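You operate a simulated robot arm through the tools that you are given. There is no shell and no other tool. Be economical: measure what you need, move in short steps, check, and stop when the job is done.

Carry out the task below with a simulated robot arm. There is one attempt and no reset: what you move stays moved.

Task
Fetch the white block and set it on top of the green dustpan.

It is judged by the outcome, as a careful person would: the job done as asked, and still so three seconds after it is handed in. It fails if anything else is knocked over, pushed out of place, dropped, spilled or broken.

Robot
A 7-joint arm with a two-finger parallel gripper, fixed in place. Base frame: the origin is at the foot of the arm, x ahead of it, y to its left, z up; the work surface is at about z = 0.76. Lengths are in m, angles in degrees, forces in N, time in s.
With the tool pointing down near the work surface it reaches from about 0.3 to 0.7 m from the base axis. Its first joint turns from -66.0 to 66.0 degrees. Payload 1.57 kg.
The TCP is the grasp point between the finger pads, 0.03 m short of the fingertips. In the tool frame z runs along the fingers and y along their closing line. Largest opening 0.11 m; finger width 0.024, thickness 0.012; the body of the gripper, 0.048 by 0.112 m, starts 0.078 m behind the TCP.
Orientation is that of the tool frame in the base frame, as a unit quaternion [w, x, y, z]. With the fingers straight down and closing along the base's y, the tool's x points along the base's -x, its y along +y and its z along -z.

Tools
- The arm moves only by the tool apply_moves. Its argument "motion" is a list of rows, each a list of 3 entries, a list of its own where there are three numbers: the gripper command, from -1 (shut) to 1 (fully open), values between in proportion, then the shift along the base's x, y, z in m, then the turn about the base's z in degrees. In form: [[gripper, [x, y, z], twist], ...]. A call has 1 to 10 rows; each row shifts and turns the commanded pose from where the row before left it. Rows are played at 5 a second. More than 0.05 m and 8.6 degrees between two rows, or a gripper value outside its range, and nothing of the call is played. A pose out of reach is approached as far as the arm can. The call stops where the force on the tool passes 40 N (or 10 N more than at its start, if that is more) or the arm is blocked; 0.2 s more then pass. The fingers move at their own pace (about 0.108 m/s each) and stop on an object; they squeeze with about 37 N. The grip force told is the motor's: it shows also when the fingers shut on nothing. Time passes only in rows, and 0.2 s behind the last, so rows that do not move let the fingers close. It gives the time, the measured TCP pose, the force on the tool (base axes), the opening and the grip force at its end, in the units of the frame above (readings bear some noise).
- Cameras (640 x 400 px; columns grow to the right, rows downward): "scene" is fixed at [0.141, -0.3799, 1.3982]; the picture's right is [0.92, -0.38, 0.00], its down [-0.24, -0.58, -0.78] and it looks along [0.30, 0.72, -0.62] (base axes); focal length 352 px, centre (320, 200). "wrist" rides on the gripper at [0.07, 0.016, -0.141] in the tool frame; the picture's right is [-0.23, 0.97, 0.00], its down [-0.85, -0.20, -0.48] and it looks along [-0.47, -0.11, 0.88] (tool axes); focal length 222 px, centre (320, 200). There is no depth. A picture from a camera that has moved, and an enlarged one, comes with that camera's place and axes in the base frame and with its lens.
- get_image(camera): a new picture of that camera. It takes no simulated time.
- close_up(camera, box): a new picture of the part [left, top, right, bottom] of that camera's present view, enlarged. It takes no simulated time.
- close_job(): hands the job in; it is judged then, once.

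Go step by step. Nothing tells you positions but the pictures and the camera data: compare them with the known pose of the tool, close in by small moves and look again before you grip or let go. The budget is 90 turns and 38 pictures, counting those below and the enlarged ones. Unless the task says otherwise, let go and move clear before handing in, and close with one line.

The tools are called after "Request:" as a command line: name --argument value ..., lists and objects as JSON in quotes. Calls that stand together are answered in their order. apply_moves: Moves the arm, as the interface text tells. Its arguments: {"type":"object","properties":{"motion":{"type":"array","items":{"type":"array"}}},"required":["motion"]} The other tools are called the same way: get_image (camera) takes a picture; close_up (camera, box) takes an enlarged picture of a part of a camera's view; close_job () hands the job in.

At the start:

```text
clock: 0.0
tcp_pos: [0.2996, 0.2263, 1.0744]
tool_rot: [0.001, 0.0, 1.0, 0.0]
force: [0.3, -0.9, 0.3]
gripper_width: 0.1099
grasp_force: 0.1
```

scene: 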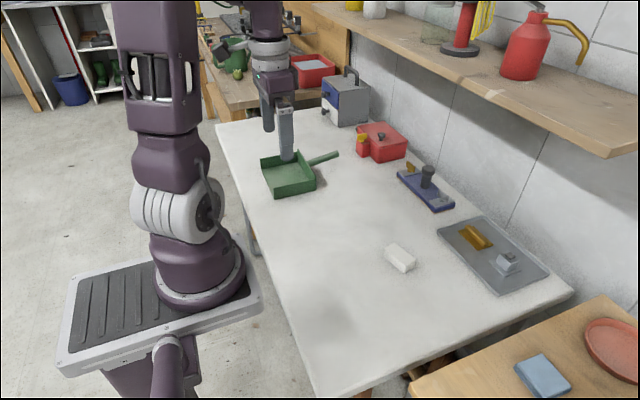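
wrist: 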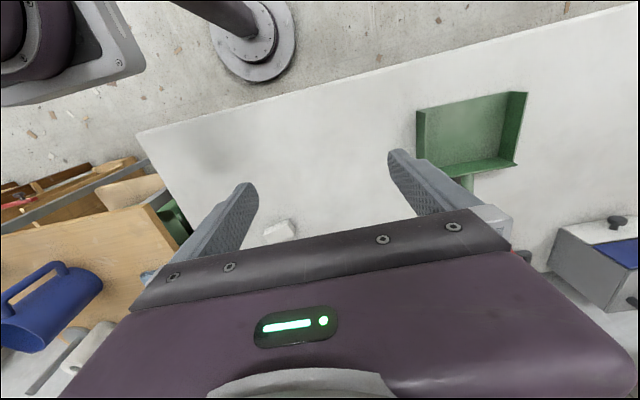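

The white block appears to be near (0.53, 0.07) and the dustpan near (0.40, 0.50). I'll enlarge both before moving.

Request:
close_up --camera "scene" --box '[360, 230, 440, 280]'

Request:
close_up --camera "scene" --box '[240, 130, 352, 200]'

```text
8.00 times, centred on (400, 255) of scene
camera zoom: at [0.141, -0.3799, 1.3982], right [0.92, -0.38, 0.0], down [-0.24, -0.58, -0.78], along [0.3, 0.72, -0.62], focal length 2812 px, centre (-320, -240)
```

zoom: 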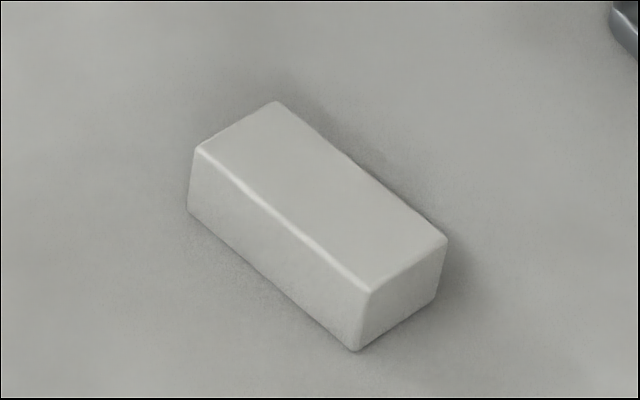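

```text
5.71 times, centred on (296, 165) of scene
camera zoom: at [0.141, -0.3799, 1.3982], right [0.92, -0.38, 0.0], down [-0.24, -0.58, -0.78], along [0.3, 0.72, -0.62], focal length 2009 px, centre (457, 400)
```

zoom: 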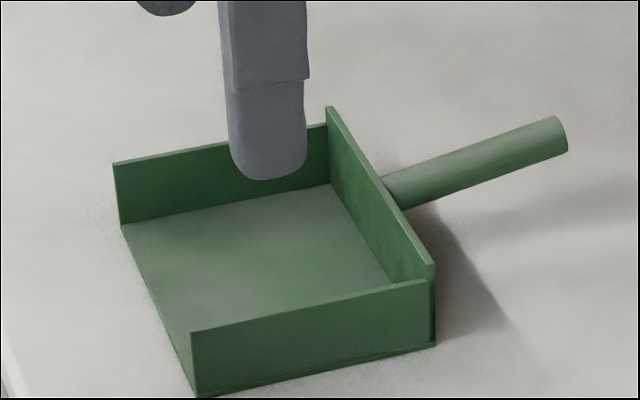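

The block measures about 68 x 33 x 26 mm, centred near (0.532, 0.069), with its long axis about 14° off y. The dustpan floor is roughly 0.13 x 0.17 m, centred near (0.395, 0.50). I'll move above the block, turned 14°, with the gripper open.

Request:
apply_moves --motion '[[1, [0.02905, -0.0196, -0.0255], 1.75], [1, [0.02905, -0.0196, -0.0255], 1.75], [1, [0.02905, -0.0196, -0.0255], 1.75], [1, [0.02905, -0.0196, -0.0255], 1.75], [1, [0.02905, -0.0196, -0.0255], 1.75], [1, [0.02905, -0.0196, -0.0255], 1.75], [1, [0.02905, -0.0196, -0.0255], 1.75], [1, [0.02905, -0.0196, -0.0255], 1.75], [1, [0, 0, 0], 0]]'

Request:
get_image --camera "wrist"

Request:
close_up --camera "scene" --box '[320, 180, 480, 280]'

```text
clock: 2.0
tcp_pos: [0.5339, 0.0691, 0.8693]
tool_rot: [0.0, -0.122, 0.993, 0.0]
force: [0.0, -0.7, 0.6]
gripper_width: 0.11
grasp_force: 0.0
```

```text
33 pictures are left
camera wrist: at [0.4624, 0.0672, 1.0113], right [-0.01, 1.0, 0.0], down [0.88, 0.01, 0.48], along [0.48, 0.01, -0.88], focal length 222 px, centre (320, 200)
```

wrist: 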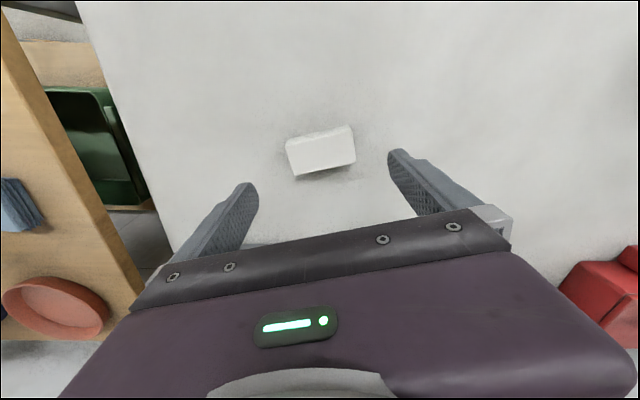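

```text
4.00 times, centred on (400, 230) of scene
camera zoom: at [0.141, -0.3799, 1.3982], right [0.92, -0.38, 0.0], down [-0.24, -0.58, -0.78], along [0.3, 0.72, -0.62], focal length 1406 px, centre (0, 80)
```

zoom: 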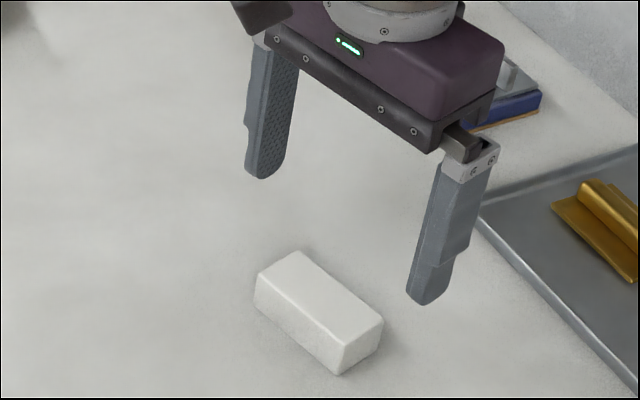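

The gripper is above the block and lined up with it. I'll lower to just above the block's top and check again.

Request:
apply_moves --motion '[[1, [-0.003, 0, -0.02], 0], [1, [0, 0, -0.025], 0], [1, [0, 0, 0], 0]]'

Request:
get_image --camera "wrist"

Request:
close_up --camera "scene" --box '[350, 200, 462, 270]'

```text
clock: 2.8
tcp_pos: [0.5302, 0.0692, 0.8252]
tool_rot: [-0.001, -0.122, 0.992, 0.0]
force: [0.5, 0.8, -0.1]
gripper_width: 0.1097
grasp_force: 0.0
```

```text
31 pictures are left
camera wrist: at [0.4589, 0.0678, 0.9669], right [-0.01, 1.0, 0.0], down [0.88, 0.01, 0.48], along [0.48, 0.01, -0.88], focal length 222 px, centre (320, 200)
```

wrist: 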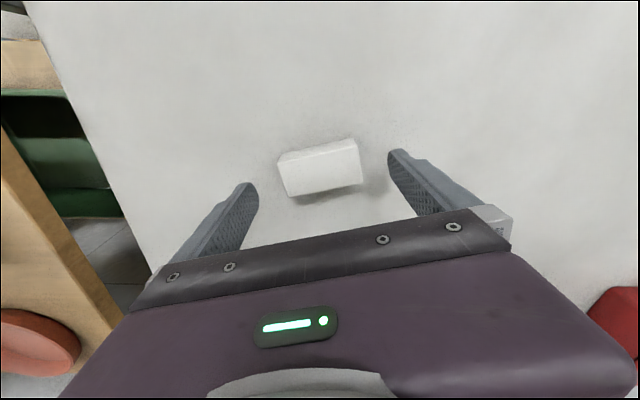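

```text
5.71 times, centred on (406, 235) of scene
camera zoom: at [0.141, -0.3799, 1.3982], right [0.92, -0.38, 0.0], down [-0.24, -0.58, -0.78], along [0.3, 0.72, -0.62], focal length 2009 px, centre (-171, 0)
```

zoom: 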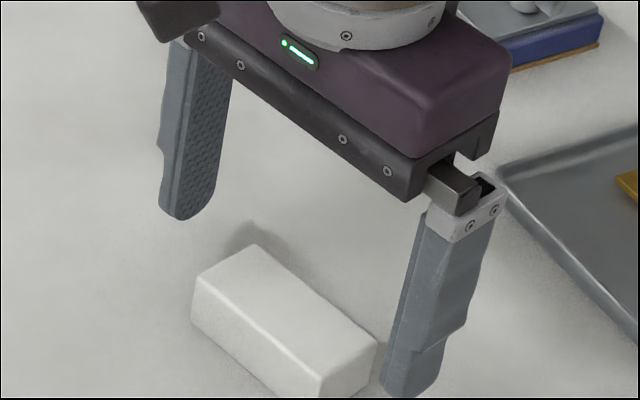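

The block sits centred between the fingers. I'll go down and grip.

Request:
apply_moves --motion '[[1, [0, 0.001, -0.016], 0], [1, [0, 0, -0.014], 0], [1, [0, 0, 0], 0], [-1, [0, 0, 0], 0], [-1, [0, 0, 0], 0], [-1, [0, 0, 0], 0], [-1, [0, 0, 0], 0]]'

Request:
close_up --camera "scene" --box '[350, 210, 462, 280]'

```text
clock: 4.4
tcp_pos: [0.5305, 0.07, 0.7954]
tool_rot: [0.0, -0.121, 0.993, 0.0]
force: [0.3, -0.7, -0.4]
gripper_width: 0.0686
grasp_force: 37.2
```

```text
5.71 times, centred on (406, 245) of scene
camera zoom: at [0.141, -0.3799, 1.3982], right [0.92, -0.38, 0.0], down [-0.24, -0.58, -0.78], along [0.3, 0.72, -0.62], focal length 2009 px, centre (-171, -57)
```

zoom: 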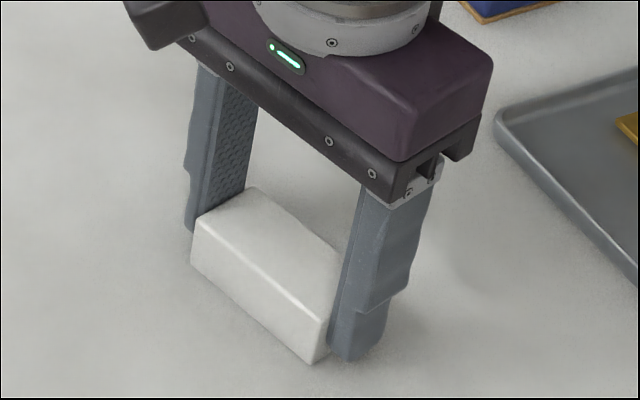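

The block is gripped, with the opening at 68.6 mm. Next I'll lift it and carry it over the dustpan.

Request:
apply_moves --motion '[[-1, [0, 0, 0.03], 0], [-1, [0, 0, 0.045], 0], [-1, [0, 0, 0.045], 0], [-1, [0, 0, 0], 0]]'

Request:
apply_moves --motion '[[-1, [-0.0136, 0.043, 0], -1.4], [-1, [-0.0136, 0.043, 0], -1.4], [-1, [-0.0136, 0.043, 0], -1.4], [-1, [-0.0136, 0.043, 0], -1.4], [-1, [-0.0136, 0.043, 0], -1.4], [-1, [-0.0136, 0.043, 0], -1.4], [-1, [-0.0136, 0.043, 0], -1.4], [-1, [-0.0136, 0.043, 0], -1.4], [-1, [-0.0136, 0.043, 0], -1.4], [-1, [-0.0136, 0.043, 0], -1.4]]'

Request:
get_image --camera "wrist"

Request:
close_up --camera "scene" --box '[240, 110, 368, 190]'

```text
clock: 5.4
tcp_pos: [0.5307, 0.0683, 0.9155]
tool_rot: [-0.001, -0.122, 0.993, 0.0]
force: [-0.6, -0.1, 0.2]
gripper_width: 0.0686
grasp_force: 37.4
```

```text
clock: 7.6
tcp_pos: [0.3948, 0.4983, 0.9152]
tool_rot: [0.0, 0.001, 1.0, -0.001]
force: [-0.2, 0.0, -0.5]
gripper_width: 0.0687
grasp_force: 37.3
```

```text
28 pictures are left
camera wrist: at [0.324, 0.5151, 1.0567], right [0.23, 0.97, 0.0], down [0.85, -0.2, 0.48], along [0.47, -0.11, -0.88], focal length 222 px, centre (320, 200)
```

wrist: 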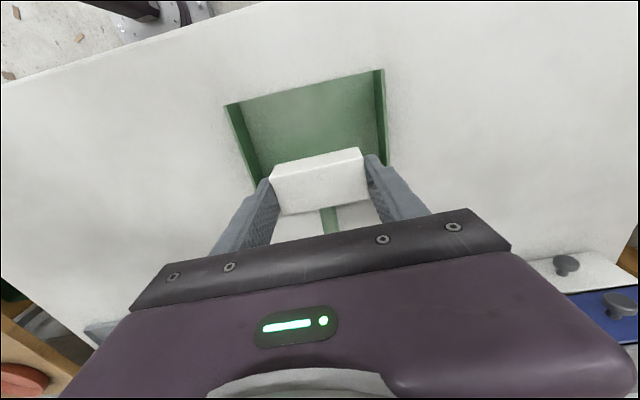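

```text
5.00 times, centred on (304, 150) of scene
camera zoom: at [0.141, -0.3799, 1.3982], right [0.92, -0.38, 0.0], down [-0.24, -0.58, -0.78], along [0.3, 0.72, -0.62], focal length 1758 px, centre (400, 450)
```

zoom: 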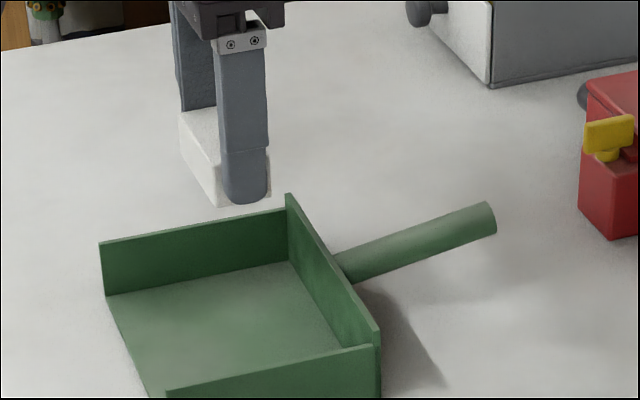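

The block is over the pan's centre, which I now estimate at (0.393, 0.497). I'll lower it partway and look again.

Request:
apply_moves --motion '[[-1, [-0.002, -0.002, -0.035], 0], [-1, [0, 0, -0.035], 0], [-1, [0, 0, -0.02], 0], [-1, [0, 0, 0], 0]]'

Request:
get_image --camera "wrist"

Request:
close_up --camera "scene" --box '[240, 130, 352, 200]'

```text
clock: 8.6
tcp_pos: [0.3923, 0.4975, 0.8243]
tool_rot: [0.0, 0.0, 1.0, 0.0]
force: [0.1, -0.2, -0.1]
gripper_width: 0.0689
grasp_force: 36.8
```

```text
26 pictures are left
camera wrist: at [0.323, 0.5136, 0.9662], right [0.23, 0.97, 0.0], down [0.85, -0.2, 0.48], along [0.47, -0.11, -0.88], focal length 222 px, centre (320, 200)
```

wrist: 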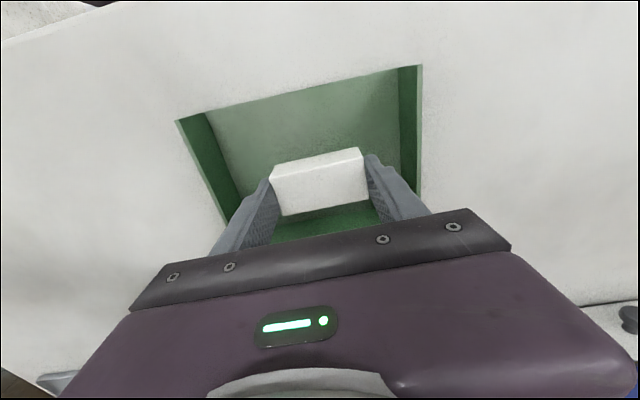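

```text
5.71 times, centred on (296, 165) of scene
camera zoom: at [0.141, -0.3798, 1.3982], right [0.92, -0.38, 0.0], down [-0.24, -0.58, -0.78], along [0.3, 0.72, -0.62], focal length 2009 px, centre (457, 400)
```

zoom: 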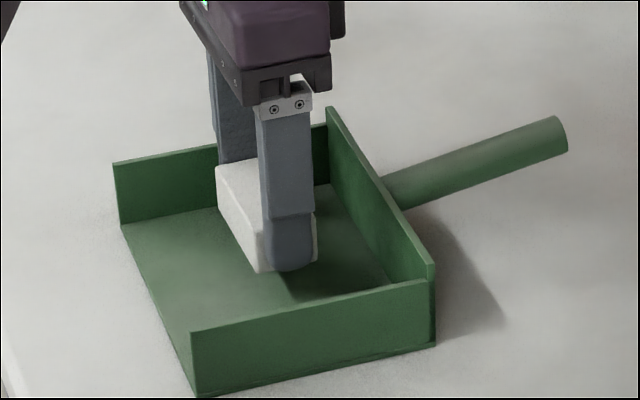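

The block hangs centred inside the walls. I'll lower it in small steps and watch the force for contact.

Request:
apply_moves --motion '[[-1, [0, 0, -0.01], 0], [-1, [0, 0, -0.008], 0], [-1, [0, 0, -0.003], 0], [-1, [0, 0, 0], 0]]'

Request:
close_up --camera "scene" --box '[264, 150, 328, 190]'

```text
clock: 9.6
tcp_pos: [0.3923, 0.4974, 0.8054]
tool_rot: [0.0, 0.0, 1.0, 0.0]
force: [-0.3, -0.6, -0.5]
gripper_width: 0.0686
grasp_force: 36.9
```

```text
10.00 times, centred on (296, 170) of scene
camera zoom: at [0.141, -0.3798, 1.3982], right [0.92, -0.38, 0.0], down [-0.24, -0.58, -0.78], along [0.3, 0.72, -0.62], focal length 3516 px, centre (560, 500)
```

zoom: 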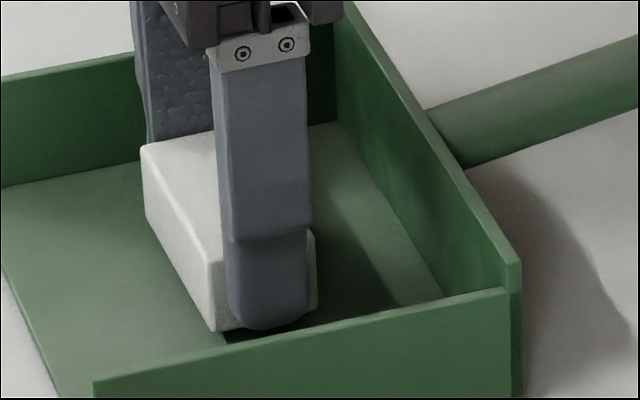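

The block is still slightly above the floor, with no contact yet. I'll carry on in millimetre steps.

Request:
apply_moves --motion '[[-1, [0, 0, -0.002], 0], [-1, [0, 0, -0.002], 0], [-1, [0, 0, 0], 0]]'

Request:
apply_moves --motion '[[-1, [0, 0, -0.001], 0], [-1, [0, 0, 0], 0]]'

Request:
close_up --camera "scene" --box '[264, 150, 328, 190]'

```text
clock: 10.4
tcp_pos: [0.393, 0.4989, 0.802]
tool_rot: [0.0, 0.001, 1.0, 0.0]
force: [-0.5, 0.0, -0.3]
gripper_width: 0.0688
grasp_force: 36.6
```

```text
clock: 11.0
tcp_pos: [0.3921, 0.4973, 0.7998]
tool_rot: [0.0, 0.0, 1.0, 0.0]
force: [0.4, 0.7, 0.1]
gripper_width: 0.0684
grasp_force: 37.2
```

```text
10.00 times, centred on (296, 170) of scene
camera zoom: at [0.141, -0.3798, 1.3982], right [0.92, -0.38, 0.0], down [-0.24, -0.58, -0.78], along [0.3, 0.72, -0.62], focal length 3516 px, centre (560, 500)
```

zoom: 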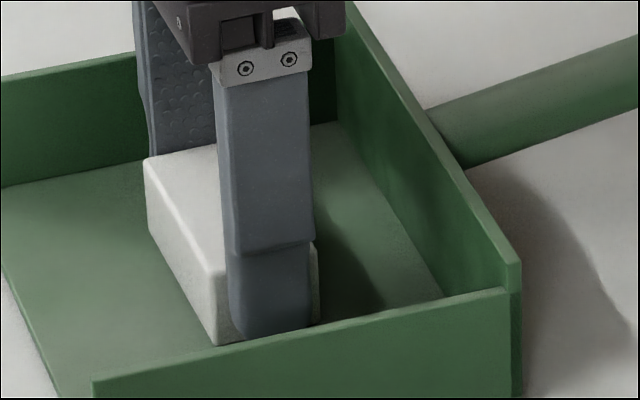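

There's still almost no contact force, so I'll go a little lower.

Request:
apply_moves --motion '[[-1, [0, 0, -0.001], 0], [-1, [0, 0, 0], 0]]'

Request:
apply_moves --motion '[[-1, [0, 0, -0.001], 0], [-1, [0, 0, 0], 0]]'

```text
clock: 11.6
tcp_pos: [0.3922, 0.4971, 0.799]
tool_rot: [0.0, 0.001, 1.0, 0.0]
force: [-1.1, -1.9, 7.9]
gripper_width: 0.069
grasp_force: 37.1
```

```text
clock: 12.2
tcp_pos: [0.3926, 0.4997, 0.7988]
tool_rot: [0.001, 0.0, 1.0, 0.001]
force: [-1.9, -4.4, 22.1]
gripper_width: 0.0686
grasp_force: 36.8
```

The block has touched down on the pan floor. I'll ease off slightly, open gently to about 0.09 m and rise.

Request:
apply_moves --motion '[[-1, [0, 0, 0.0012], 0], [0.45, [0, 0, 0], 0], [0.65, [0, 0, 0], 0], [0.65, [0, 0, 0], 0], [0.65, [0, 0, 0.02], 0], [0.65, [0, 0, 0.04], 0], [0.65, [0, 0, 0.05], 0], [0.65, [0, 0, 0.05], 0], [0.65, [0, 0, 0], 0]]'

Request:
get_image --camera "scene"

Request:
close_up --camera "scene" --box '[240, 130, 352, 200]'

```text
clock: 14.2
tcp_pos: [0.3917, 0.4979, 0.9592]
tool_rot: [0.0, 0.001, 1.0, 0.0]
force: [0.1, 0.1, 0.6]
gripper_width: 0.0906
grasp_force: 0.0
```

```text
22 pictures are left
```

scene: 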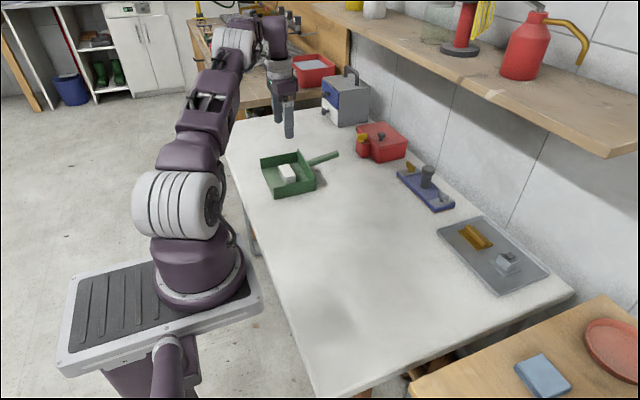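

```text
5.71 times, centred on (296, 165) of scene
camera zoom: at [0.141, -0.3799, 1.3982], right [0.92, -0.38, 0.0], down [-0.24, -0.58, -0.78], along [0.3, 0.72, -0.62], focal length 2009 px, centre (457, 400)
```

zoom: 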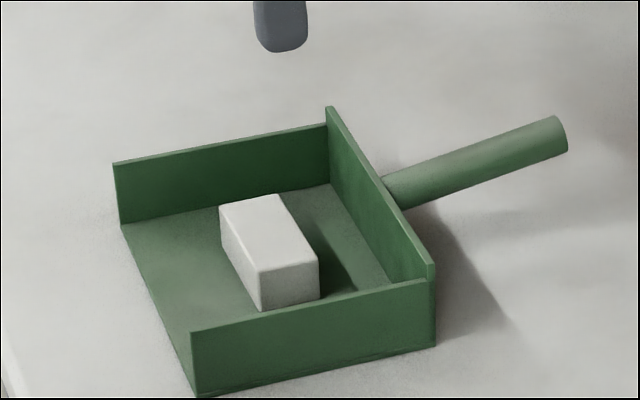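

The block rests flat in the dustpan, the pan hasn't moved, and the gripper is clear. I'm handing the job in.

Request:
close_job

```text
The job is handed in.
```

The white block is sitting flat on the floor of the green dustpan; the pan didn't move and nothing else was touched.
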